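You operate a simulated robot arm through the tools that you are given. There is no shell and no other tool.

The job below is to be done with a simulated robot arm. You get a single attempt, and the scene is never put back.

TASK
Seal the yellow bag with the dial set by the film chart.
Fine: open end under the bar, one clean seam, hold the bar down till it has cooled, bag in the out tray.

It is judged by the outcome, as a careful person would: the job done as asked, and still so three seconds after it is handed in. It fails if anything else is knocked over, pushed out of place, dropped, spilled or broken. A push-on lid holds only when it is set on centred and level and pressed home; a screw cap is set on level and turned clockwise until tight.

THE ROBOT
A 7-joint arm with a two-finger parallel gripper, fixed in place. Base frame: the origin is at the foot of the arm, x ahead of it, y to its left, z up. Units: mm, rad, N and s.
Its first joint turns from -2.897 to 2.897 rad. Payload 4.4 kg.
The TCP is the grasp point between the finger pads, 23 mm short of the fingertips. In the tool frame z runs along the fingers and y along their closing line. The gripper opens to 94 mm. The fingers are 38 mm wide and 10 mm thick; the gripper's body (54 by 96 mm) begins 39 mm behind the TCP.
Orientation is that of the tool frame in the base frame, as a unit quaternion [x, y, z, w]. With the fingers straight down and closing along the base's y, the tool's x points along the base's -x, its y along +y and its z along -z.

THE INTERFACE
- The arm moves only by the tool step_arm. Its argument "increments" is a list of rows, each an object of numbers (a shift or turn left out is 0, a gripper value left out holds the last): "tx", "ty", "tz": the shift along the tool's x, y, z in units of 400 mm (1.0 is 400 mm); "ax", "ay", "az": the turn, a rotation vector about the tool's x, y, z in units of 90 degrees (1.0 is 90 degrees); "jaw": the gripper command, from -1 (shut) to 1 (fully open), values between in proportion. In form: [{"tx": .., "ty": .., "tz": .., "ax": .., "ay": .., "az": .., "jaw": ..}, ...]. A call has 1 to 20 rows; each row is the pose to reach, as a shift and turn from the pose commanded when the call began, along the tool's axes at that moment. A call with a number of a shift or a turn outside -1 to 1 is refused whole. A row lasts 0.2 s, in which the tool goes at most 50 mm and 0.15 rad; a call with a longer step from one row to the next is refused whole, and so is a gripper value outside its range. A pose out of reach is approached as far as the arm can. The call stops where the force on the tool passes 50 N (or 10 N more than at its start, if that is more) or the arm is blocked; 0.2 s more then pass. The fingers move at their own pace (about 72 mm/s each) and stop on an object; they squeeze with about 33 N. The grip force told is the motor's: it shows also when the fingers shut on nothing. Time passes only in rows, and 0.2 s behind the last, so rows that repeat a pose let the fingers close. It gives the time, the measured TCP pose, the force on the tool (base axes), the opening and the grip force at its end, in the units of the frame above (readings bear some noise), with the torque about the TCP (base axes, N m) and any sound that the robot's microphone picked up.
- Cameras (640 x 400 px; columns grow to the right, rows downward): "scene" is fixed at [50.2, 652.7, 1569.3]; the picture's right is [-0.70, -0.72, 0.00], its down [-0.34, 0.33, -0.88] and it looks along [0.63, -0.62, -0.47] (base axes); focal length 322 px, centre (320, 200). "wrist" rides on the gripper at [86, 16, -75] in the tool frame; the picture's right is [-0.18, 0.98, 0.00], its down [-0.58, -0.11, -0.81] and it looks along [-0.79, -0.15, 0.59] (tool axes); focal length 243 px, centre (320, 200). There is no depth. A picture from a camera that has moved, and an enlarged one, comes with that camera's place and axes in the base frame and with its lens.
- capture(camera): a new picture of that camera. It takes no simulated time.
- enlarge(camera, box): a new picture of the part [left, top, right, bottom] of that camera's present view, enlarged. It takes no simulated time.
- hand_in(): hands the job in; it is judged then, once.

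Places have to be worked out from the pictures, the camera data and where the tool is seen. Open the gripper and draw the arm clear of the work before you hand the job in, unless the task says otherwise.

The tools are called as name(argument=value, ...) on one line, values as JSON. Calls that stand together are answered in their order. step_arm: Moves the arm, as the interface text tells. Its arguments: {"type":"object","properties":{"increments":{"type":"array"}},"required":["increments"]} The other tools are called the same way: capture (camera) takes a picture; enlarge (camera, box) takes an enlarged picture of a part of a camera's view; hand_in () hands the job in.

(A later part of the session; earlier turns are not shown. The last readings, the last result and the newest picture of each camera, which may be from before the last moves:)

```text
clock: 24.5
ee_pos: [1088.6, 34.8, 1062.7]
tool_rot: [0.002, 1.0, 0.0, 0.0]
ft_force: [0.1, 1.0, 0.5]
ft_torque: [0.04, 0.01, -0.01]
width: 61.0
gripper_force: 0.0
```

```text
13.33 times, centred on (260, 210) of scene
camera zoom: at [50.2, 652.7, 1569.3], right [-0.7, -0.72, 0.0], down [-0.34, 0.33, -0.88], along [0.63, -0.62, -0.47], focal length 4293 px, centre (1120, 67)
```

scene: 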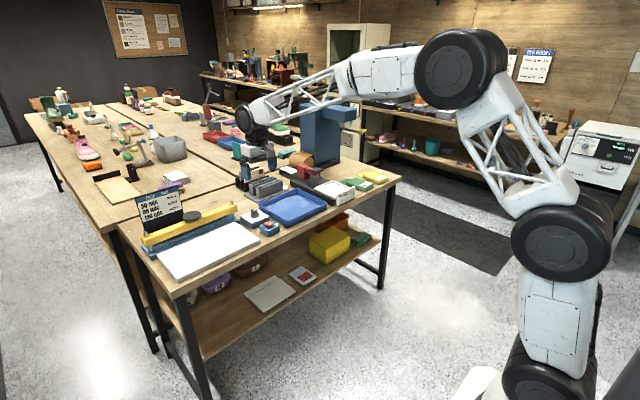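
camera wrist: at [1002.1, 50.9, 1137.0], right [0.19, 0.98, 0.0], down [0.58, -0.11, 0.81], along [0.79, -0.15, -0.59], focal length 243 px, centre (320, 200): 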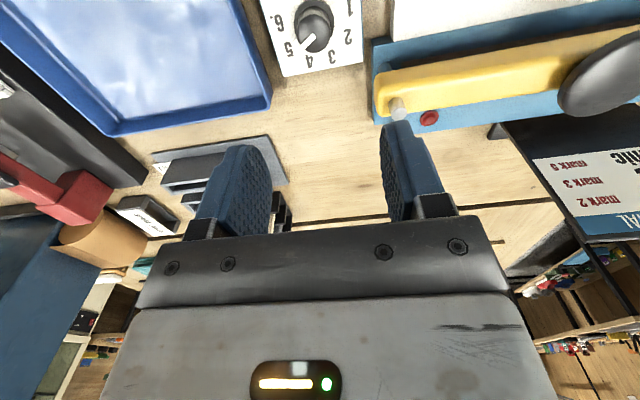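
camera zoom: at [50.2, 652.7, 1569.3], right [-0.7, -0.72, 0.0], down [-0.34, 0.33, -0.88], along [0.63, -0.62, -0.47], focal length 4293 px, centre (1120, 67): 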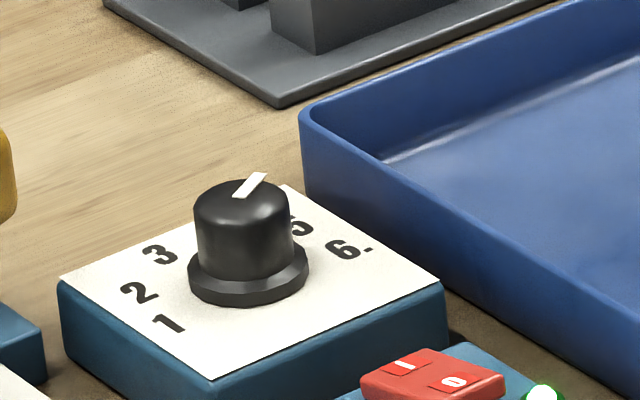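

I check the pointer angle against the marks in an enlarged wrist view.

enlarge(camera="wrist", box=[256, 0, 384, 80])

enlarge(camera="wrist", box=[360, 20, 640, 195])

```text
5.00 times, centred on (320, 40) of wrist
camera zoom: at [1002.1, 50.9, 1137.0], right [0.19, 0.98, 0.0], down [0.58, -0.11, 0.81], along [0.79, -0.15, -0.59], focal length 1213 px, centre (320, 1000)
```

zoom: 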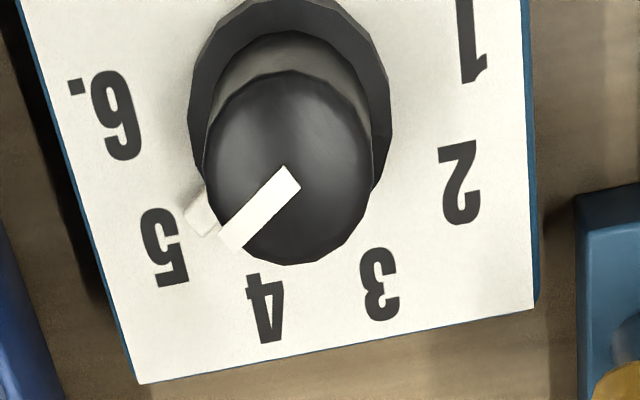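

```text
2.29 times, centred on (500, 108) of wrist
camera zoom: at [1002.1, 50.9, 1137.0], right [0.19, 0.98, 0.0], down [0.58, -0.11, 0.81], along [0.79, -0.15, -0.59], focal length 555 px, centre (-91, 411)
```

zoom: 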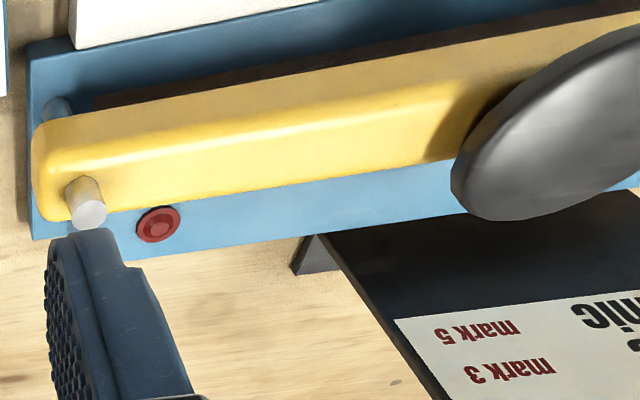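

The pointer reads -58° against mark 5 at -59°: the dial is set to 5. Now I go back for a close view of the yellow bag.

step_arm(increments=[{"tx": 0.03, "ty": -0.1}, {"tx": 0.06, "ty": -0.2}, {"tx": 0.09, "ty": -0.3}, {"tx": 0.12, "ty": -0.4}, {"tx": 0.15, "ty": -0.5}, {"tx": 0.18, "ty": -0.6}, {"tx": 0.21, "ty": -0.7}, {"tx": 0.24, "ty": -0.8}, {"tx": 0.27, "ty": -0.9}, {"tx": 0.27, "ty": -0.9, "jaw": 1}])

step_arm(increments=[{"tx": 0.03, "ty": -0.1}, {"tx": 0.06, "ty": -0.2}, {"tx": 0.09, "ty": -0.3}, {"tx": 0.12, "ty": -0.4}, {"tx": 0.15, "ty": -0.5}, {"tx": 0.18, "ty": -0.6}, {"tx": 0.21, "ty": -0.7}, {"tx": 0.24, "ty": -0.8}, {"tx": 0.25, "ty": -0.9}, {"tx": 0.25, "ty": -0.91, "tz": 0.03}, {"tx": 0.25, "ty": -0.91, "tz": 0.03}])

capture(camera="wrist")

enlarge(camera="wrist", box=[240, 60, 400, 160])

```text
clock: 26.7
ee_pos: [979.5, -325.1, 1060.3]
tool_rot: [0.0, 1.0, 0.0, 0.0]
ft_force: [0.5, 0.2, 0.7]
ft_torque: [-0.02, 0.05, 0.0]
width: 94.0
gripper_force: 0.0
```

```text
clock: 29.1
ee_pos: [879.7, -689.2, 1047.8]
tool_rot: [0.001, 1.0, 0.0, 0.0]
ft_force: [0.3, 1.0, -0.5]
ft_torque: [0.01, -0.04, 0.02]
width: 93.9
gripper_force: 0.1
```

```text
taken
camera wrist: at [793.3, -672.9, 1121.5], right [0.19, 0.98, 0.0], down [0.58, -0.11, 0.81], along [0.79, -0.15, -0.59], focal length 243 px, centre (320, 200)
```

wrist: 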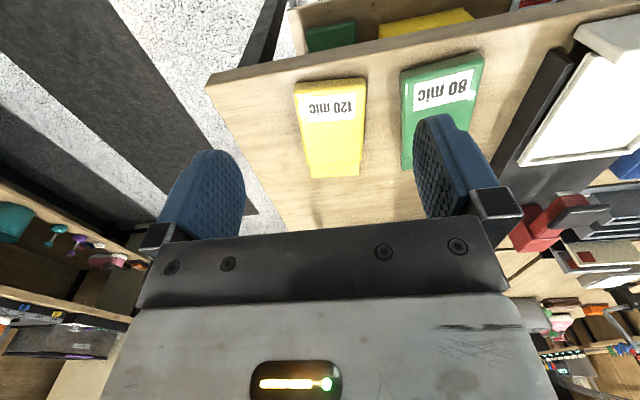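

```text
4.00 times, centred on (320, 110) of wrist
camera zoom: at [793.3, -672.9, 1121.5], right [0.19, 0.98, 0.0], down [0.58, -0.11, 0.81], along [0.79, -0.15, -0.59], focal length 970 px, centre (320, 560)
```

zoom: 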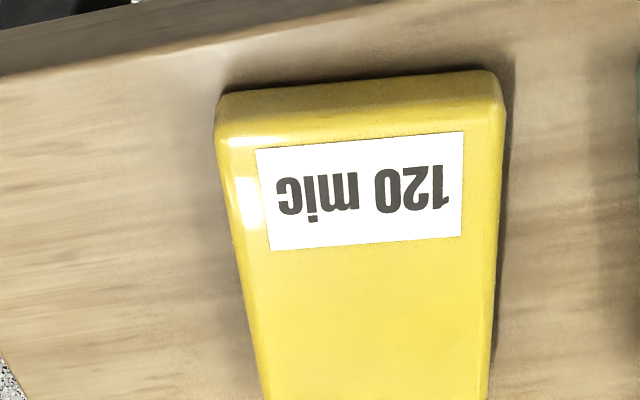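

From this view the bag is about 82 mm wide, centre line through (1000, -694.7), yaw about -5.3°. I move over it at z≈930 with the gripper fully open and turned to match.

step_arm(increments=[{"tx": -0.043, "ty": -0.002, "tz": 0.042, "az": 0.01, "jaw": 1}, {"tx": -0.086, "ty": -0.004, "tz": 0.084, "az": 0.02, "jaw": 1}, {"tx": -0.129, "ty": -0.006, "tz": 0.126, "az": 0.03, "jaw": 1}, {"tx": -0.172, "ty": -0.008, "tz": 0.168, "az": 0.04, "jaw": 1}, {"tx": -0.215, "ty": -0.01, "tz": 0.21, "az": 0.05, "jaw": 1}, {"tx": -0.258, "ty": -0.012, "tz": 0.252, "az": 0.059, "jaw": 1}, {"tx": -0.301, "ty": -0.014, "tz": 0.295, "az": 0.059, "jaw": 1}, {"tx": -0.301, "ty": -0.014, "tz": 0.295, "az": 0.059, "jaw": 1}])

capture(camera="wrist")

enlarge(camera="scene", box=[330, 140, 410, 190])

```text
clock: 30.9
ee_pos: [999.3, -694.7, 931.0]
tool_rot: [0.047, 0.999, 0.0, 0.0]
ft_force: [-0.7, 0.0, -0.5]
ft_torque: [-0.02, -0.01, 0.0]
width: 93.9
gripper_force: 0.1
```

```text
taken
camera wrist: at [914.2, -671.0, 1005.5], right [0.28, 0.96, 0.0], down [0.57, -0.16, 0.81], along [0.77, -0.22, -0.59], focal length 243 px, centre (320, 200)
```

wrist: 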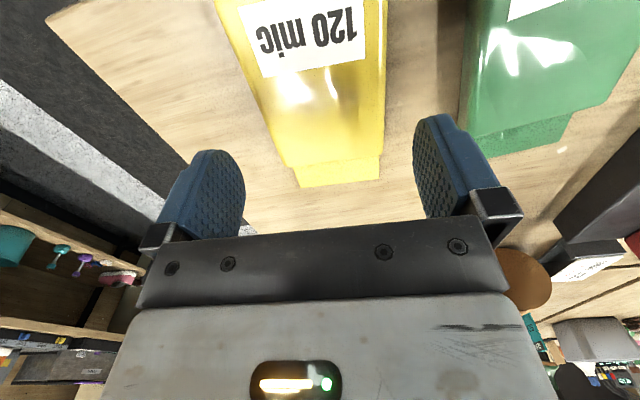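

```text
8.00 times, centred on (370, 165) of scene
camera zoom: at [50.2, 652.7, 1569.3], right [-0.7, -0.72, 0.0], down [-0.34, 0.33, -0.88], along [0.63, -0.62, -0.47], focal length 2576 px, centre (-80, 480)
```

zoom: 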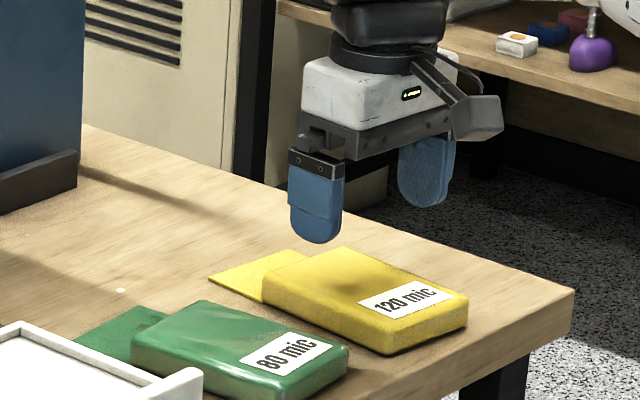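

I enlarge to check how the bag lies between the fingers, in the tool's own frame.

enlarge(camera="wrist", box=[200, 0, 440, 150])

enlarge(camera="wrist", box=[160, 100, 480, 300])

```text
2.67 times, centred on (320, 75) of wrist
camera zoom: at [914.2, -671.0, 1005.5], right [0.28, 0.96, 0.0], down [0.57, -0.16, 0.81], along [0.77, -0.22, -0.59], focal length 647 px, centre (320, 533)
```

zoom: 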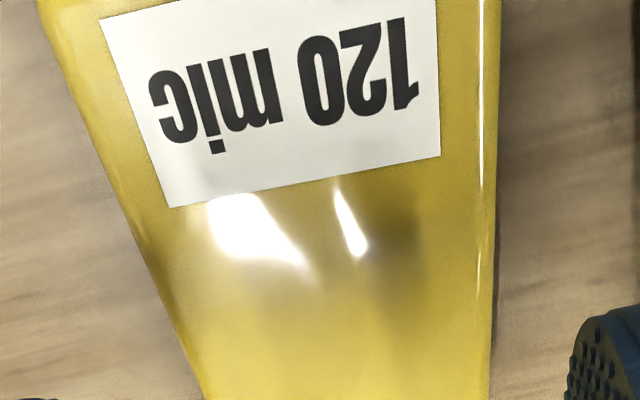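

```text
2.00 times, centred on (320, 200) of wrist
camera zoom: at [914.2, -671.0, 1005.5], right [0.28, 0.96, 0.0], down [0.57, -0.16, 0.81], along [0.77, -0.22, -0.59], focal length 485 px, centre (320, 200)
```

zoom: 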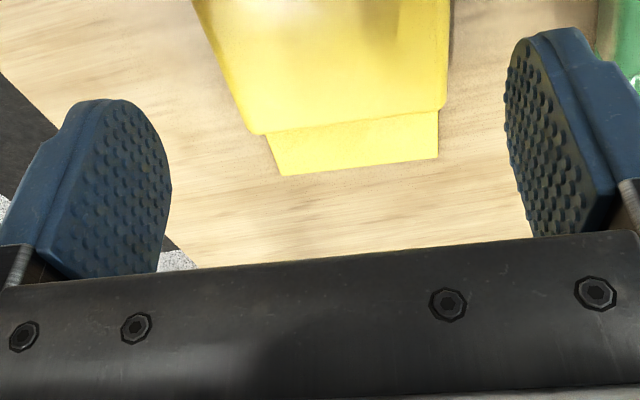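

The bag lies centred between the fingers (±41 mm edges, 6 mm clear each side) and parallel. I descend so the fingertips come to about z 845, in small rows.

step_arm(increments=[{"tz": 0.03, "jaw": 1}, {"tz": 0.06, "jaw": 1}, {"tz": 0.085, "jaw": 1}, {"tz": 0.11, "jaw": 1}, {"tz": 0.13, "jaw": 1}, {"tz": 0.145, "jaw": 1}, {"tz": 0.1575, "jaw": 1}, {"tz": 0.1575, "jaw": 1}])

enlarge(camera="scene", box=[345, 155, 409, 195])

capture(camera="wrist")

```text
clock: 32.7
ee_pos: [999.8, -695.9, 868.1]
tool_rot: [0.048, 0.999, 0.0, 0.0]
ft_force: [-0.7, 0.2, -0.9]
ft_torque: [0.01, 0.01, -0.04]
width: 94.0
gripper_force: 0.0
```

```text
10.00 times, centred on (377, 175) of scene
camera zoom: at [50.2, 652.7, 1569.3], right [-0.7, -0.72, 0.0], down [-0.34, 0.33, -0.88], along [0.63, -0.62, -0.47], focal length 3220 px, centre (-250, 450)
```

zoom: 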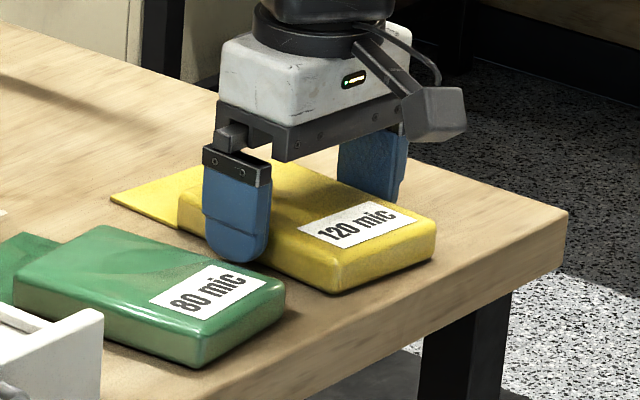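

```text
taken
camera wrist: at [914.4, -671.3, 942.6], right [0.28, 0.96, 0.0], down [0.57, -0.16, 0.81], along [0.77, -0.22, -0.59], focal length 243 px, centre (320, 200)
```

wrist: 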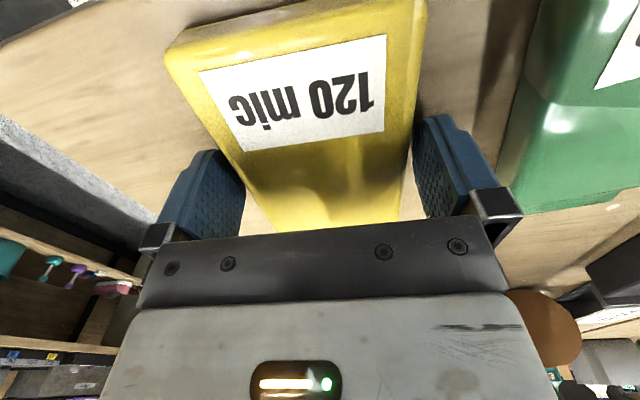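

No contact force and the tips are only a few mm above the bench beside the bag. I close on it.

step_arm(increments=[{"jaw": 0.8}, {"jaw": 0.5}, {"jaw": 0}, {"jaw": -1}, {"jaw": -1}, {"jaw": -1}])

enlarge(camera="scene", box=[345, 155, 409, 195])

```text
clock: 34.1
ee_pos: [998.8, -696.5, 868.1]
tool_rot: [0.048, 0.999, 0.0, 0.0]
ft_force: [0.3, -1.2, 0.3]
ft_torque: [-0.01, 0.0, 0.01]
width: 83.4
gripper_force: 32.5
```

```text
10.00 times, centred on (377, 175) of scene
camera zoom: at [50.2, 652.7, 1569.3], right [-0.7, -0.72, 0.0], down [-0.34, 0.33, -0.88], along [0.63, -0.62, -0.47], focal length 3220 px, centre (-250, 450)
```

zoom: 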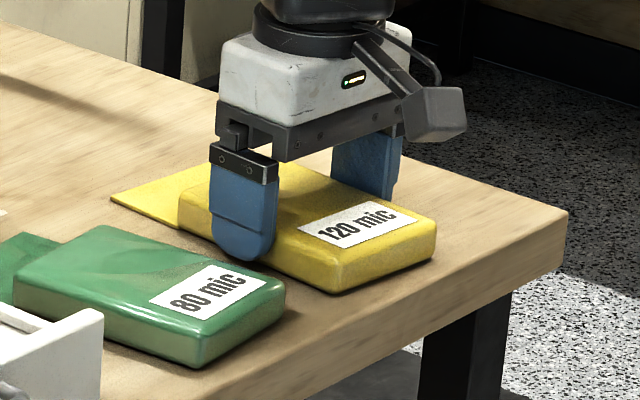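

Gripped at 83.4 mm. I lift straight up 60 mm and check that the bag comes level.

step_arm(increments=[{"tz": -0.01, "jaw": -1}, {"tz": -0.03, "jaw": -1}, {"tz": -0.06, "jaw": -1}, {"tz": -0.1, "jaw": -1}, {"tz": -0.15, "jaw": -1}, {"tz": -0.15, "jaw": -1}])

enlarge(camera="scene", box=[330, 140, 410, 190])

capture(camera="wrist")

```text
clock: 35.5
ee_pos: [1000.5, -695.6, 928.8]
tool_rot: [0.048, 0.999, 0.0, 0.0]
ft_force: [-0.8, -0.1, -0.4]
ft_torque: [0.03, 0.02, 0.04]
width: 83.4
gripper_force: 32.5
```

```text
8.00 times, centred on (370, 165) of scene
camera zoom: at [50.2, 652.7, 1569.3], right [-0.7, -0.72, 0.0], down [-0.34, 0.33, -0.88], along [0.63, -0.62, -0.47], focal length 2576 px, centre (-80, 480)
```

zoom: 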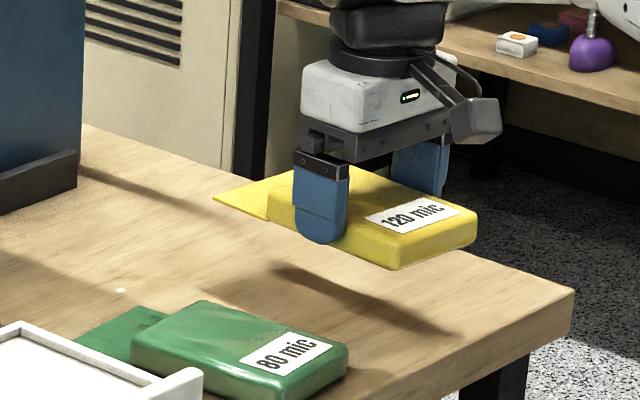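

```text
taken
camera wrist: at [915.4, -671.6, 1003.1], right [0.28, 0.96, 0.0], down [0.57, -0.16, 0.81], along [0.77, -0.22, -0.59], focal length 243 px, centre (320, 200)
```

wrist: 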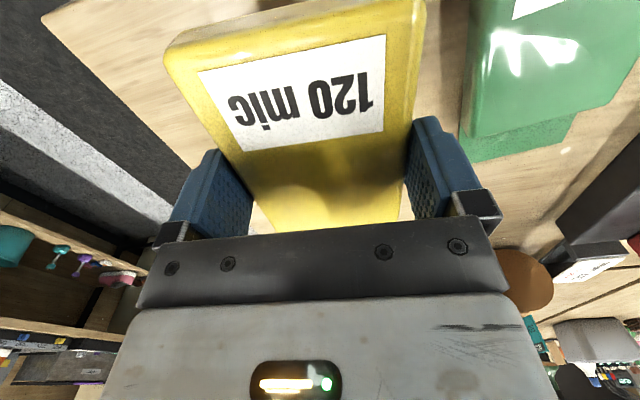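

The bag is held level and light. I rise further while turning the yaw back to 0 to match the sealer.

step_arm(increments=[{"tz": -0.04, "az": -0.015, "jaw": -1}, {"tz": -0.08, "az": -0.03, "jaw": -1}, {"tz": -0.12, "az": -0.045, "jaw": -1}, {"tz": -0.16, "az": -0.061, "jaw": -1}, {"tz": -0.18, "az": -0.061, "jaw": -1}, {"tz": -0.18, "az": -0.061, "jaw": -1}])

step_arm(increments=[{"ty": 0.04, "jaw": -1}, {"ty": 0.1, "jaw": -1}, {"ty": 0.18, "jaw": -1}, {"ty": 0.27, "jaw": -1}, {"ty": 0.36, "jaw": -1}, {"ty": 0.45, "jaw": -1}, {"ty": 0.54, "jaw": -1}, {"ty": 0.63, "jaw": -1}, {"ty": 0.72, "jaw": -1}, {"ty": 0.81, "jaw": -1}, {"ty": 0.9, "jaw": -1}, {"ty": 0.98, "jaw": -1}, {"ty": 1.0, "jaw": -1}])

step_arm(increments=[{"ty": 0.04, "jaw": -1}, {"ty": 0.1, "jaw": -1}, {"ty": 0.18, "jaw": -1}, {"ty": 0.27, "jaw": -1}, {"ty": 0.36, "jaw": -1}, {"ty": 0.45, "jaw": -1}, {"ty": 0.54, "jaw": -1}, {"ty": 0.63, "jaw": -1}, {"ty": 0.72, "jaw": -1}, {"ty": 0.81, "jaw": -1}, {"ty": 0.9, "jaw": -1}, {"ty": 0.98, "jaw": -1}, {"ty": 1.0, "jaw": -1}])

capture(camera="wrist")

enlarge(camera="scene", box=[120, 150, 280, 250])

```text
clock: 36.9
ee_pos: [999.8, -695.7, 1000.0]
tool_rot: [0.0, 1.0, 0.001, 0.0]
ft_force: [-0.3, 0.0, -1.1]
ft_torque: [0.0, 0.02, 0.02]
width: 83.4
gripper_force: 32.9
```

```text
clock: 39.7
ee_pos: [999.9, -295.4, 1001.0]
tool_rot: [-0.002, 1.0, 0.0, -0.001]
ft_force: [0.0, -0.6, -0.7]
ft_torque: [-0.01, 0.0, 0.0]
width: 83.6
gripper_force: 32.9
```

```text
clock: 42.5
ee_pos: [999.9, 104.3, 1000.3]
tool_rot: [0.0, 1.0, 0.0, 0.0]
ft_force: [0.1, -0.3, 0.0]
ft_torque: [-0.02, 0.0, -0.01]
width: 83.4
gripper_force: 33.1
```

```text
taken
camera wrist: at [913.1, 119.6, 1074.7], right [0.18, 0.98, 0.0], down [0.58, -0.11, 0.81], along [0.79, -0.15, -0.59], focal length 243 px, centre (320, 200)
```

wrist: 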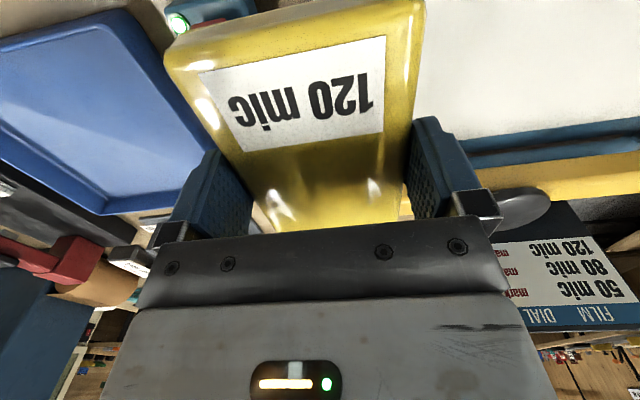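

```text
4.00 times, centred on (200, 200) of scene
camera zoom: at [50.2, 652.7, 1569.3], right [-0.7, -0.72, 0.0], down [-0.34, 0.33, -0.88], along [0.63, -0.62, -0.47], focal length 1288 px, centre (800, 200)
```

zoom: 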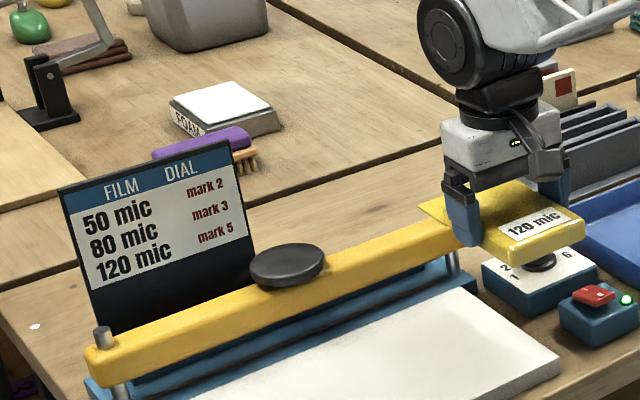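

The bag is steady. I move on to y≈266, still at height, and look at the gap under the bar.

step_arm(increments=[{"ty": 0.06, "jaw": -1}, {"ty": 0.14, "jaw": -1}, {"ty": 0.22, "jaw": -1}, {"ty": 0.3, "jaw": -1}, {"ty": 0.37, "jaw": -1}, {"ty": 0.404, "jaw": -1}, {"ty": 0.404, "jaw": -1}])

enlarge(camera="scene", box=[140, 180, 252, 250])

enlarge(camera="scene", box=[130, 210, 210, 260])

capture(camera="wrist")

```text
clock: 44.1
ee_pos: [999.5, 267.5, 1000.7]
tool_rot: [0.0, 1.0, 0.0, 0.0]
ft_force: [-0.5, 0.2, -0.6]
ft_torque: [0.0, 0.01, -0.02]
width: 83.8
gripper_force: 33.6
```

```text
5.71 times, centred on (196, 215) of scene
camera zoom: at [50.2, 652.7, 1569.3], right [-0.7, -0.72, 0.0], down [-0.34, 0.33, -0.88], along [0.63, -0.62, -0.47], focal length 1840 px, centre (1029, 114)
```

zoom: 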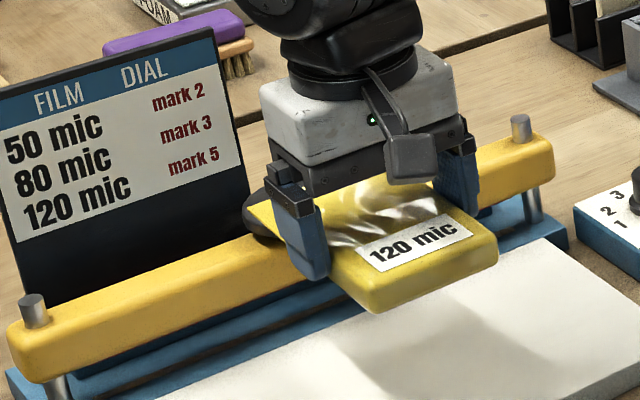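

```text
8.00 times, centred on (170, 235) of scene
camera zoom: at [50.2, 652.7, 1569.3], right [-0.7, -0.72, 0.0], down [-0.34, 0.33, -0.88], along [0.63, -0.62, -0.47], focal length 2576 px, centre (1520, -80)
```

zoom: 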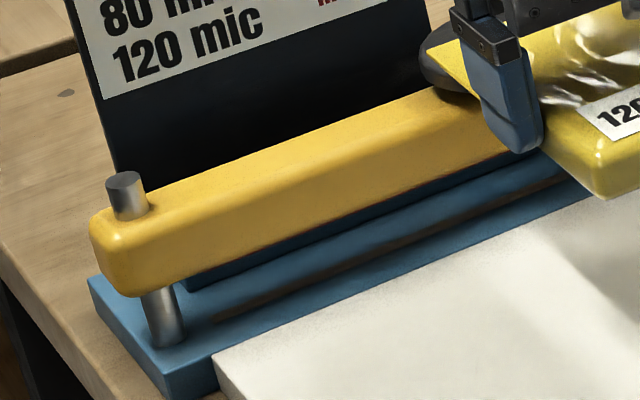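

```text
taken
camera wrist: at [911.9, 283.9, 1075.3], right [0.18, 0.98, 0.0], down [0.58, -0.11, 0.81], along [0.79, -0.15, -0.59], focal length 243 px, centre (320, 200)
```

wrist: 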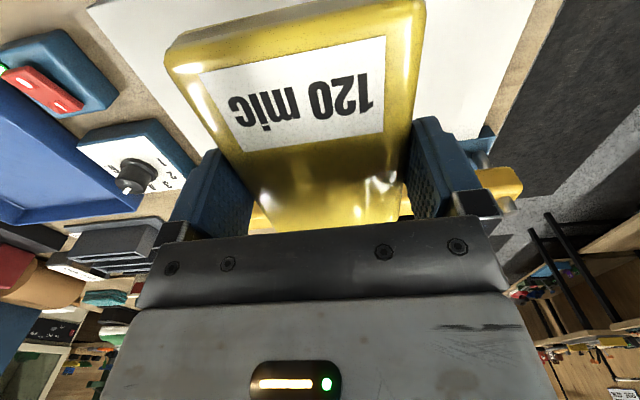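

The wire strip lies at x≈1148, z≈852 with roughly 30 mm of gap under the bar; flap end is ~104 mm and body end ~62 mm ahead of the TCP. I back off 15 mm, lower to about 5 mm over the plate, then check before sliding in.

step_arm(increments=[{"tx": 0.02, "tz": 0.02, "jaw": -1}, {"tx": 0.0375, "tz": 0.07, "jaw": -1}, {"tx": 0.0375, "tz": 0.13, "jaw": -1}, {"tx": 0.0375, "tz": 0.18, "jaw": -1}, {"tx": 0.0375, "tz": 0.22, "jaw": -1}, {"tx": 0.0375, "tz": 0.25, "jaw": -1}, {"tx": 0.0375, "tz": 0.2675, "jaw": -1}, {"tx": 0.0375, "tz": 0.2675, "jaw": -1}])

enlarge(camera="scene", box=[140, 190, 252, 260])

enlarge(camera="scene", box=[175, 205, 239, 245])

capture(camera="wrist")

```text
clock: 45.9
ee_pos: [984.1, 266.0, 893.9]
tool_rot: [-0.001, 1.0, 0.0, 0.0]
ft_force: [0.2, 0.9, -0.9]
ft_torque: [0.02, 0.0, 0.0]
width: 83.4
gripper_force: 33.4
```

```text
5.71 times, centred on (196, 225) of scene
camera zoom: at [50.2, 652.7, 1569.3], right [-0.7, -0.72, 0.0], down [-0.34, 0.33, -0.88], along [0.63, -0.62, -0.47], focal length 1840 px, centre (1029, 57)
```

zoom: 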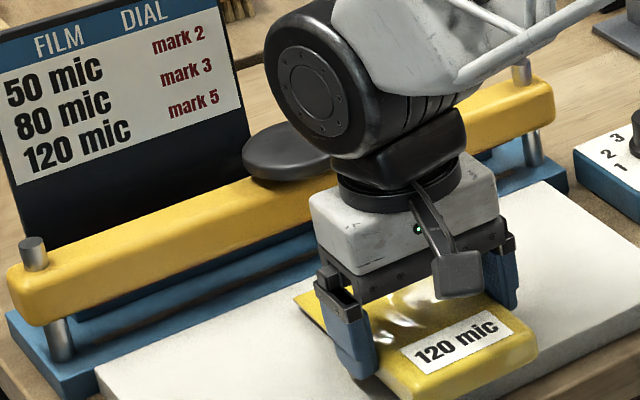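

```text
10.00 times, centred on (207, 225) of scene
camera zoom: at [50.2, 652.7, 1569.3], right [-0.7, -0.72, 0.0], down [-0.34, 0.33, -0.88], along [0.63, -0.62, -0.47], focal length 3220 px, centre (1450, -50)
```

zoom: 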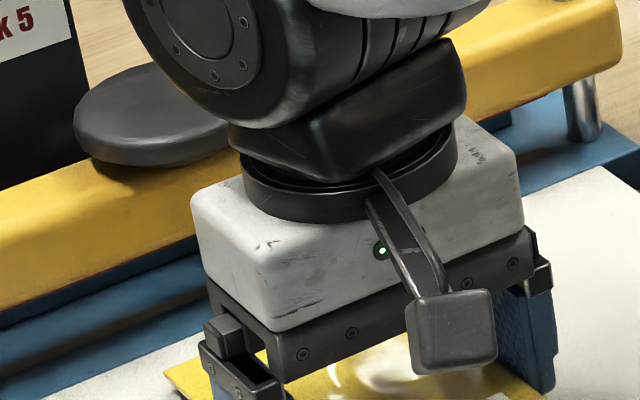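

```text
taken
camera wrist: at [896.5, 281.5, 969.0], right [0.18, 0.98, 0.0], down [0.58, -0.11, 0.81], along [0.79, -0.15, -0.59], focal length 243 px, centre (320, 200)
```

wrist: 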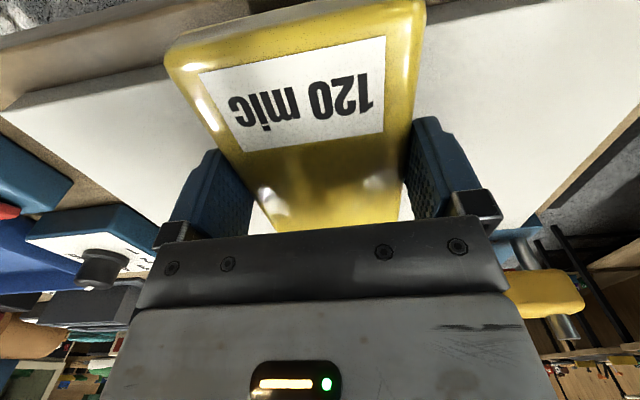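

The bag hovers a few mm over the plate, clear of bar and knob. I feel for the plate by lowering 4 mm in 1 mm rows.

step_arm(increments=[{"tz": 0.0025, "jaw": -1}, {"tz": 0.005, "jaw": -1}, {"tz": 0.0075, "jaw": -1}, {"tz": 0.01, "jaw": -1}, {"tz": 0.01, "jaw": -1}])

enlarge(camera="scene", box=[190, 225, 254, 265])

```text
clock: 47.1
ee_pos: [983.7, 265.8, 889.3]
tool_rot: [0.0, 1.0, 0.0, 0.001]
ft_force: [-1.3, 0.3, -1.3]
ft_torque: [-0.01, 0.01, -0.01]
width: 83.0
gripper_force: 33.2
```

```text
10.00 times, centred on (222, 245) of scene
camera zoom: at [50.2, 652.7, 1569.3], right [-0.7, -0.72, 0.0], down [-0.34, 0.33, -0.88], along [0.63, -0.62, -0.47], focal length 3220 px, centre (1300, -250)
```

zoom: 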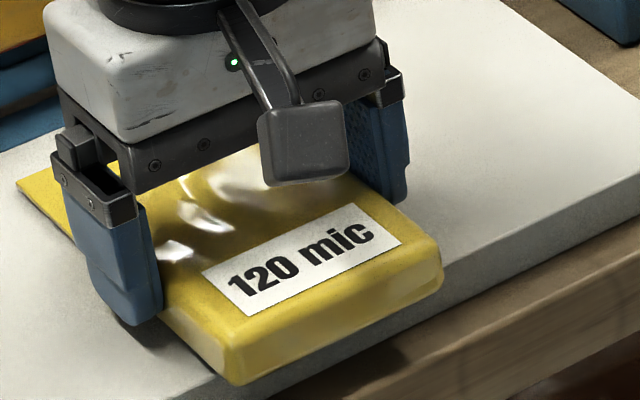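

No contact yet at z 889. I lower another 3 mm in small rows.

step_arm(increments=[{"tz": 0.0025, "jaw": -1}, {"tz": 0.005, "jaw": -1}, {"tz": 0.0075, "jaw": -1}, {"tz": 0.0075, "jaw": -1}])

```text
clock: 48.1
ee_pos: [984.2, 265.6, 888.6]
tool_rot: [-0.002, 1.0, 0.001, 0.001]
ft_force: [-1.2, -1.7, 14.2]
ft_torque: [-0.33, 0.39, -0.06]
width: 83.5
gripper_force: 32.7
```

Contact with the plate (14 N) at TCP z≈888.5. I lift 2.5 mm and slide the flap in under the bar, 10 mm per row, to TCP x≈1050 first.

step_arm(increments=[{"tz": -0.00625, "jaw": -1}, {"tx": -0.025, "tz": -0.00625, "jaw": -1}, {"tx": -0.05, "tz": -0.00625, "jaw": -1}, {"tx": -0.075, "tz": -0.00625, "jaw": -1}, {"tx": -0.1, "tz": -0.00625, "jaw": -1}, {"tx": -0.125, "tz": -0.00625, "jaw": -1}, {"tx": -0.15, "tz": -0.00625, "jaw": -1}, {"tx": -0.165, "tz": -0.00625, "jaw": -1}, {"tx": -0.165, "tz": -0.00625, "jaw": -1}])

capture(camera="wrist")

enlarge(camera="scene", box=[140, 190, 252, 260])

enlarge(camera="scene", box=[160, 205, 224, 245])

```text
clock: 50.1
ee_pos: [1049.4, 267.4, 888.9]
tool_rot: [-0.001, 1.0, 0.0, 0.0]
ft_force: [-0.4, 0.8, -1.2]
ft_torque: [-0.01, 0.01, 0.04]
width: 83.0
gripper_force: 33.2
```

```text
taken
camera wrist: at [962.1, 282.3, 963.4], right [0.18, 0.98, 0.0], down [0.58, -0.11, 0.81], along [0.79, -0.15, -0.59], focal length 243 px, centre (320, 200)
```

wrist: 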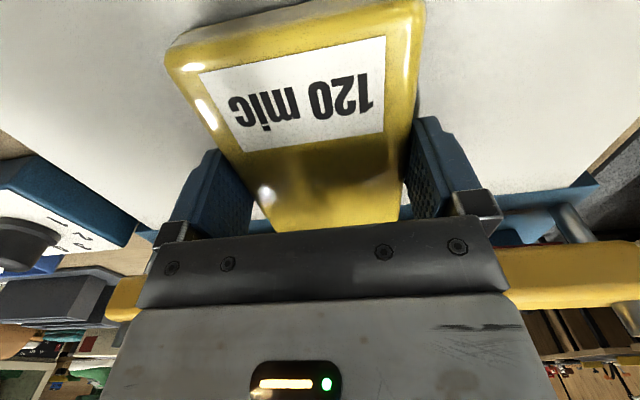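

```text
5.71 times, centred on (196, 225) of scene
camera zoom: at [50.2, 652.7, 1569.3], right [-0.7, -0.72, 0.0], down [-0.34, 0.33, -0.88], along [0.63, -0.62, -0.47], focal length 1840 px, centre (1029, 57)
```

zoom: 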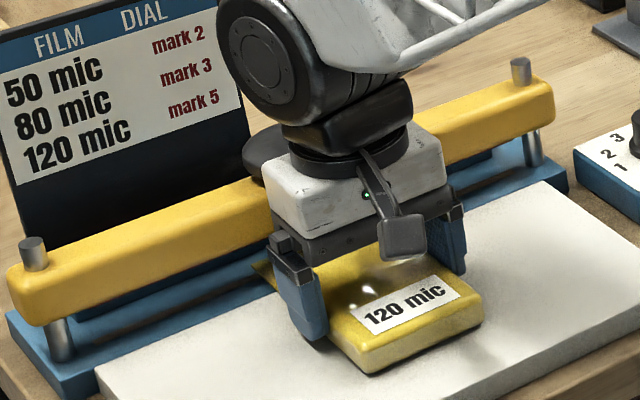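

```text
10.00 times, centred on (192, 225) of scene
camera zoom: at [50.2, 652.7, 1569.3], right [-0.7, -0.72, 0.0], down [-0.34, 0.33, -0.88], along [0.63, -0.62, -0.47], focal length 3220 px, centre (1600, -50)
```

zoom: 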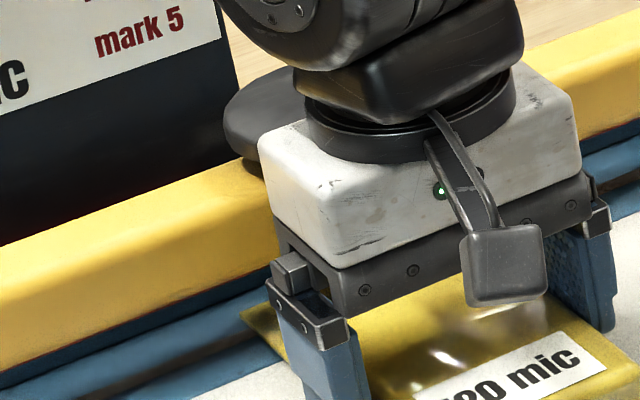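

The flap's far corner shows just past the brown wire strip (end at x≈1154, strip at 1148), and the bar's front face is at x≈1136. I advance 12 mm more so the seam falls well inside the flap while the body stays clear of the bar.

step_arm(increments=[{"tx": -0.01, "jaw": -1}, {"tx": -0.02, "jaw": -1}, {"tx": -0.03, "jaw": -1}, {"tx": -0.03, "jaw": -1}])

enlarge(camera="scene", box=[160, 210, 208, 240])

enlarge(camera="wrist", box=[380, 160, 600, 298])

```text
clock: 51.1
ee_pos: [1061.4, 267.7, 889.7]
tool_rot: [-0.001, 1.0, 0.0, 0.0]
ft_force: [0.5, -0.8, -0.3]
ft_torque: [0.03, -0.01, -0.01]
width: 83.4
gripper_force: 33.1
```

```text
13.33 times, centred on (184, 225) of scene
camera zoom: at [50.2, 652.7, 1569.3], right [-0.7, -0.72, 0.0], down [-0.34, 0.33, -0.88], along [0.63, -0.62, -0.47], focal length 4293 px, centre (2133, -133)
```

zoom: 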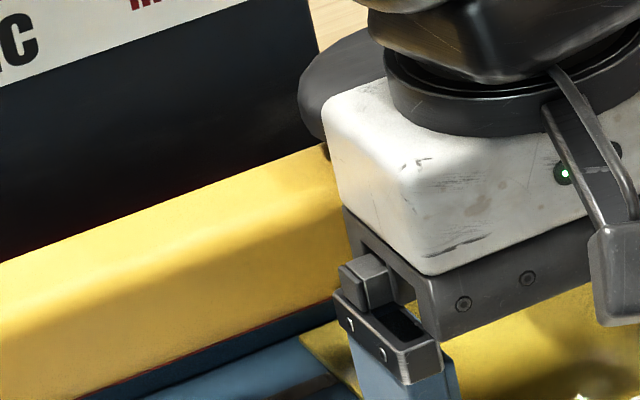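

```text
2.90 times, centred on (490, 229) of wrist
camera zoom: at [974.3, 282.9, 963.0], right [0.18, 0.98, 0.0], down [0.58, -0.11, 0.81], along [0.79, -0.15, -0.59], focal length 703 px, centre (-173, 116)
```

zoom: 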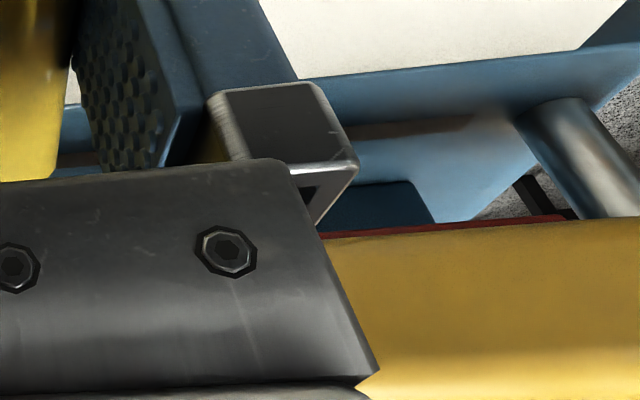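

The flap corner now shows at x≈1163, about 17 mm past the wire strip, body end ≈1122. I lower the bag onto the plate and open the fingers.

step_arm(increments=[{"tz": 0.002, "jaw": -1}, {"tz": 0.004, "jaw": -1}, {"tz": 0.004, "jaw": -1}])

```text
clock: 51.9
ee_pos: [1062.6, 266.3, 889.6]
tool_rot: [-0.001, 1.0, 0.0, 0.001]
ft_force: [-0.9, 2.4, 6.4]
ft_torque: [-0.07, 0.21, -0.07]
width: 83.1
gripper_force: 32.8
```

Light contact (6 N) shows the bag is on the plate. I open the gripper and rise.

step_arm(increments=[{"jaw": -0.2}, {"jaw": 0.8}, {"jaw": 1}, {"jaw": 1}, {"jaw": 1}])

step_arm(increments=[{"tz": -0.02, "jaw": 1}, {"tz": -0.06, "jaw": 1}, {"tz": -0.12, "jaw": 1}, {"tz": -0.2, "jaw": 1}, {"tz": -0.3, "jaw": 1}, {"tz": -0.3, "jaw": 1}])

capture(camera="wrist")

enlarge(camera="scene", box=[140, 190, 252, 260])

```text
clock: 53.1
ee_pos: [1061.4, 266.9, 888.4]
tool_rot: [-0.001, 1.0, 0.0, 0.0]
ft_force: [0.7, 0.2, 0.0]
ft_torque: [0.0, -0.02, -0.03]
width: 94.2
gripper_force: 0.0
```

```text
clock: 54.5
ee_pos: [1062.9, 266.6, 1006.8]
tool_rot: [-0.001, 1.0, -0.001, 0.0]
ft_force: [0.3, 0.1, -0.9]
ft_torque: [0.02, 0.0, -0.02]
width: 94.0
gripper_force: 0.0
```

```text
taken
camera wrist: at [975.4, 282.5, 1080.7], right [0.18, 0.98, 0.0], down [0.58, -0.11, 0.81], along [0.79, -0.15, -0.59], focal length 243 px, centre (320, 200)
```

wrist: 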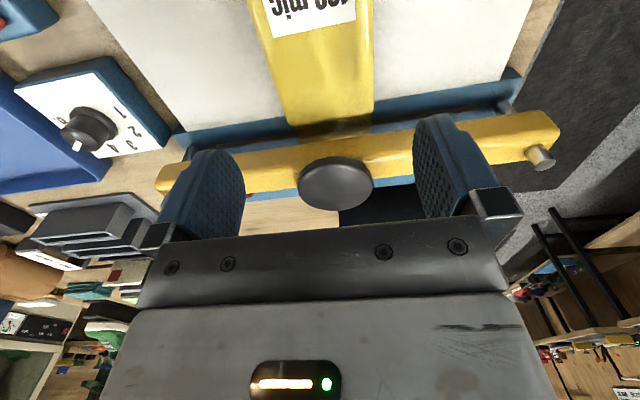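

```text
5.71 times, centred on (196, 225) of scene
camera zoom: at [50.2, 652.7, 1569.3], right [-0.7, -0.72, 0.0], down [-0.34, 0.33, -0.88], along [0.63, -0.62, -0.47], focal length 1840 px, centre (1029, 57)
```

zoom: 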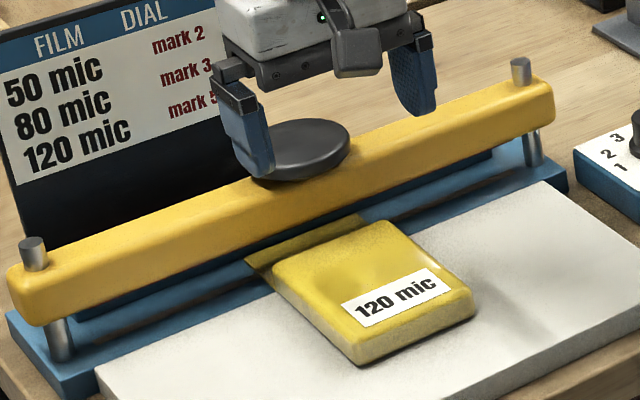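

I enlarge around the flap and bar to verify the open end passes fully under the bar.

enlarge(camera="scene", box=[176, 215, 224, 245])

enlarge(camera="wrist", box=[240, 80, 432, 200])

enlarge(camera="scene", box=[180, 200, 220, 225])

```text
13.33 times, centred on (200, 230) of scene
camera zoom: at [50.2, 652.7, 1569.3], right [-0.7, -0.72, 0.0], down [-0.34, 0.33, -0.88], along [0.63, -0.62, -0.47], focal length 4293 px, centre (1920, -200)
```

zoom: 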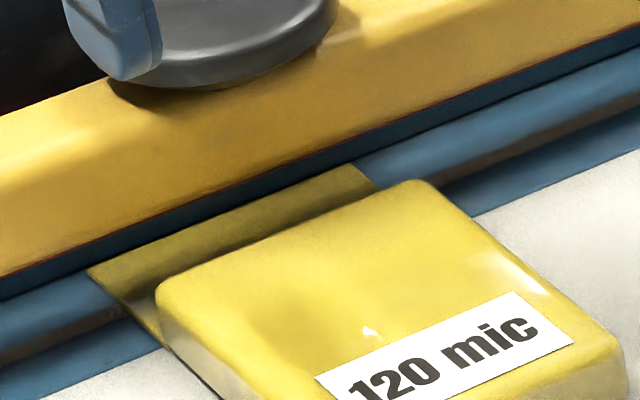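

```text
3.33 times, centred on (336, 140) of wrist
camera zoom: at [975.4, 282.5, 1080.7], right [0.18, 0.98, 0.0], down [0.58, -0.11, 0.81], along [0.79, -0.15, -0.59], focal length 809 px, centre (267, 400)
```

zoom: 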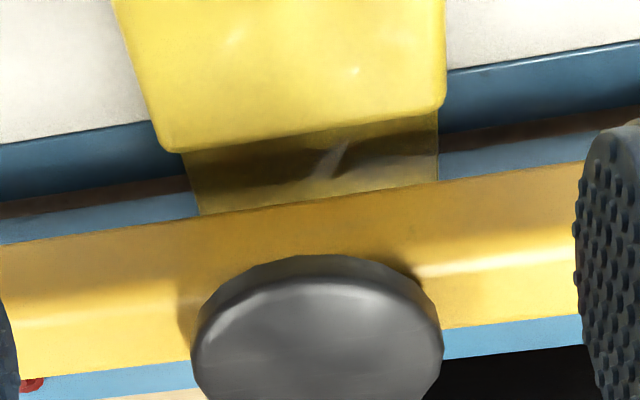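

```text
16.00 times, centred on (200, 212) of scene
camera zoom: at [50.2, 652.7, 1569.3], right [-0.7, -0.72, 0.0], down [-0.34, 0.33, -0.88], along [0.63, -0.62, -0.47], focal length 5152 px, centre (2240, 0)
```

zoom: 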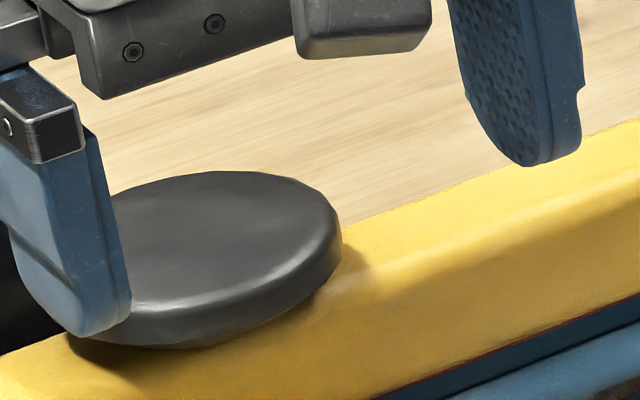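

The flap crosses the wire strip with about 15 mm to spare and lies straight; the body is clear of the bar. I close the gripper and move over the bar's knob at (1144, 266).

step_arm(increments=[{"jaw": -1}, {"jaw": -1}, {"tx": -0.05, "jaw": -1}, {"tx": -0.1, "jaw": -1}, {"tx": -0.15, "jaw": -1}, {"tx": -0.203, "jaw": -1}, {"tx": -0.203, "jaw": -1}])

capture(camera="wrist")

enlarge(camera="scene", box=[130, 160, 258, 240])

```text
clock: 56.1
ee_pos: [1143.8, 266.7, 1007.6]
tool_rot: [-0.001, 1.0, -0.001, 0.0]
ft_force: [0.2, 0.3, -0.4]
ft_torque: [0.03, 0.02, 0.0]
width: 0.1
gripper_force: 32.4
```

```text
taken
camera wrist: at [1057.0, 282.9, 1081.8], right [0.18, 0.98, 0.0], down [0.58, -0.11, 0.81], along [0.79, -0.15, -0.59], focal length 243 px, centre (320, 200)
```

wrist: 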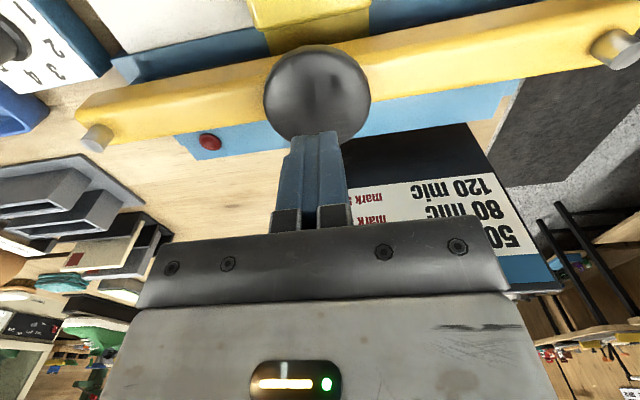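

```text
5.00 times, centred on (194, 200) of scene
camera zoom: at [50.2, 652.7, 1569.3], right [-0.7, -0.72, 0.0], down [-0.34, 0.33, -0.88], along [0.63, -0.62, -0.47], focal length 1610 px, centre (950, 200)
```

zoom: 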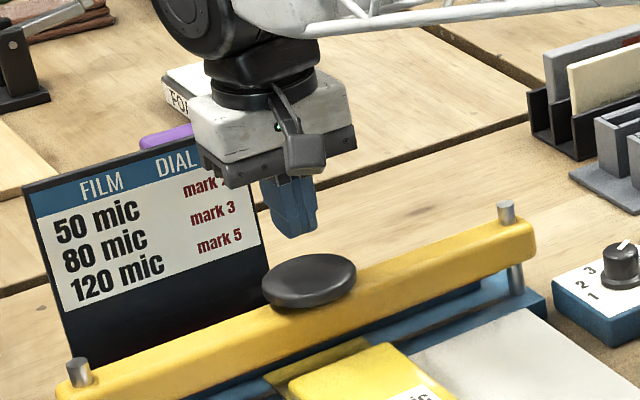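

The knob lies right below, and the small red lamp behind the bar stays in view. I descend to just above the knob.

step_arm(increments=[{"tx": 0.006, "tz": 0.03, "jaw": -1}, {"tx": 0.006, "tz": 0.06, "jaw": -1}, {"tx": 0.006, "tz": 0.08, "jaw": -1}, {"tx": 0.006, "tz": 0.09, "jaw": -1}, {"tx": 0.006, "tz": 0.09, "jaw": -1}])

enlarge(camera="scene", box=[160, 185, 224, 225])

capture(camera="wrist")

```text
clock: 57.3
ee_pos: [1139.4, 267.1, 972.4]
tool_rot: [0.0, 1.0, -0.001, 0.001]
ft_force: [0.9, -0.7, 0.0]
ft_torque: [0.0, 0.01, -0.02]
width: 0.4
gripper_force: 32.8
```

```text
10.00 times, centred on (192, 205) of scene
camera zoom: at [50.2, 652.7, 1569.3], right [-0.7, -0.72, 0.0], down [-0.34, 0.33, -0.88], along [0.63, -0.62, -0.47], focal length 3220 px, centre (1600, 150)
```

zoom: 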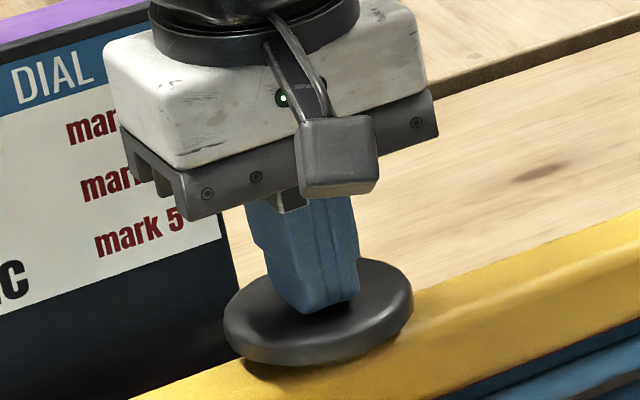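

```text
taken
camera wrist: at [1052.6, 282.3, 1046.0], right [0.18, 0.98, 0.0], down [0.58, -0.11, 0.81], along [0.79, -0.15, -0.59], focal length 243 px, centre (320, 200)
```

wrist: 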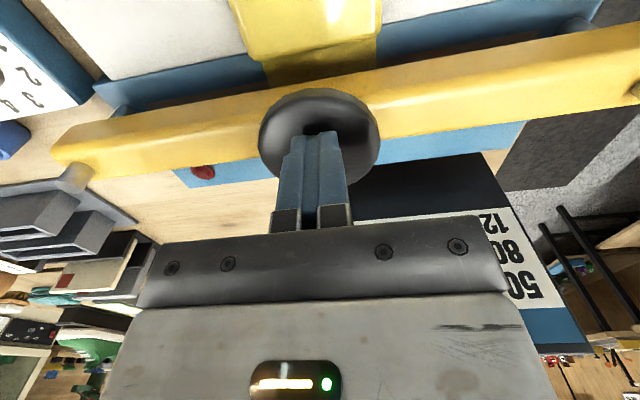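

The closed fingertips sit centred a few mm over the disc. I press down steadily in 2 mm rows, watching force, sound and lamp.

step_arm(increments=[{"tz": 0.005, "jaw": -1}, {"tz": 0.01, "jaw": -1}, {"tz": 0.015, "jaw": -1}, {"tz": 0.02, "jaw": -1}, {"tz": 0.025, "jaw": -1}, {"tz": 0.03, "jaw": -1}, {"tz": 0.035, "jaw": -1}, {"tz": 0.04, "jaw": -1}, {"tz": 0.045, "jaw": -1}, {"tz": 0.05, "jaw": -1}, {"tz": 0.055, "jaw": -1}, {"tz": 0.06, "jaw": -1}, {"tz": 0.065, "jaw": -1}, {"tz": 0.07, "jaw": -1}])

capture(camera="wrist")

enlarge(camera="scene", box=[130, 180, 258, 260])

```text
clock: 60.3
ee_pos: [1140.9, 266.5, 944.2]
tool_rot: [0.0, 1.0, 0.0, 0.001]
ft_force: [-2.7, -2.5, 4.8]
ft_torque: [-0.07, -0.09, -0.04]
width: 0.2
gripper_force: 33.4
```

```text
taken
camera wrist: at [1053.4, 282.7, 1018.4], right [0.18, 0.98, 0.0], down [0.58, -0.11, 0.81], along [0.79, -0.15, -0.59], focal length 243 px, centre (320, 200)
```

wrist: 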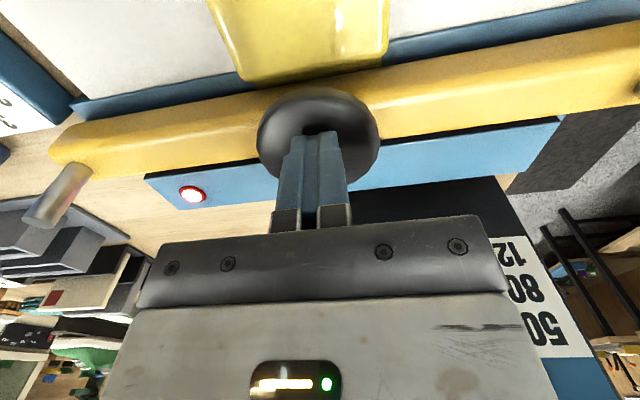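

```text
5.00 times, centred on (194, 220) of scene
camera zoom: at [50.2, 652.7, 1569.3], right [-0.7, -0.72, 0.0], down [-0.34, 0.33, -0.88], along [0.63, -0.62, -0.47], focal length 1610 px, centre (950, 100)
```

zoom: 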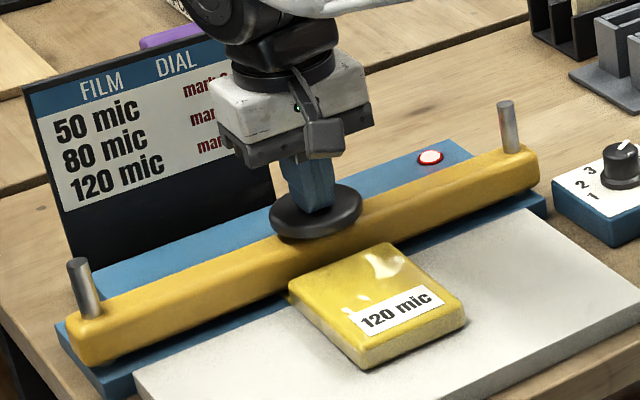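

The lamp came on, so heating has begun with the bar nearly or fully down (5 N). I press on a little further in 1 mm rows for firm contact and hold.

step_arm(increments=[{"tz": 0.0025, "jaw": -1}, {"tz": 0.005, "jaw": -1}, {"tz": 0.005, "jaw": -1}])

enlarge(camera="scene", box=[130, 180, 258, 260])

enlarge(camera="wrist", box=[140, 140, 300, 240])

```text
clock: 61.1
ee_pos: [1140.2, 266.6, 943.7]
tool_rot: [-0.001, 1.0, 0.001, 0.001]
ft_force: [-1.2, -4.2, 21.3]
ft_torque: [-0.11, 0.47, 0.01]
width: 0.0
gripper_force: 33.1
```

```text
5.00 times, centred on (194, 220) of scene
camera zoom: at [50.2, 652.7, 1569.3], right [-0.7, -0.72, 0.0], down [-0.34, 0.33, -0.88], along [0.63, -0.62, -0.47], focal length 1610 px, centre (950, 100)
```

zoom: 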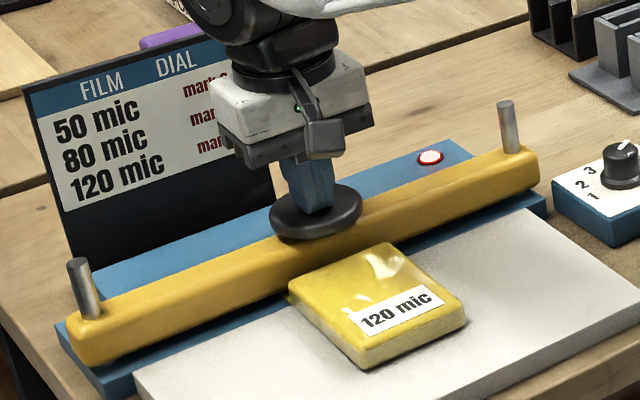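

```text
4.00 times, centred on (220, 190) of wrist
camera zoom: at [1053.3, 282.8, 1018.0], right [0.18, 0.98, 0.0], down [0.58, -0.11, 0.81], along [0.79, -0.15, -0.59], focal length 970 px, centre (720, 240)
```

zoom: 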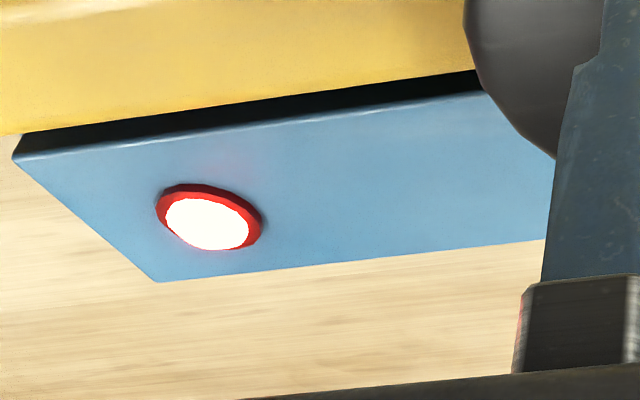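

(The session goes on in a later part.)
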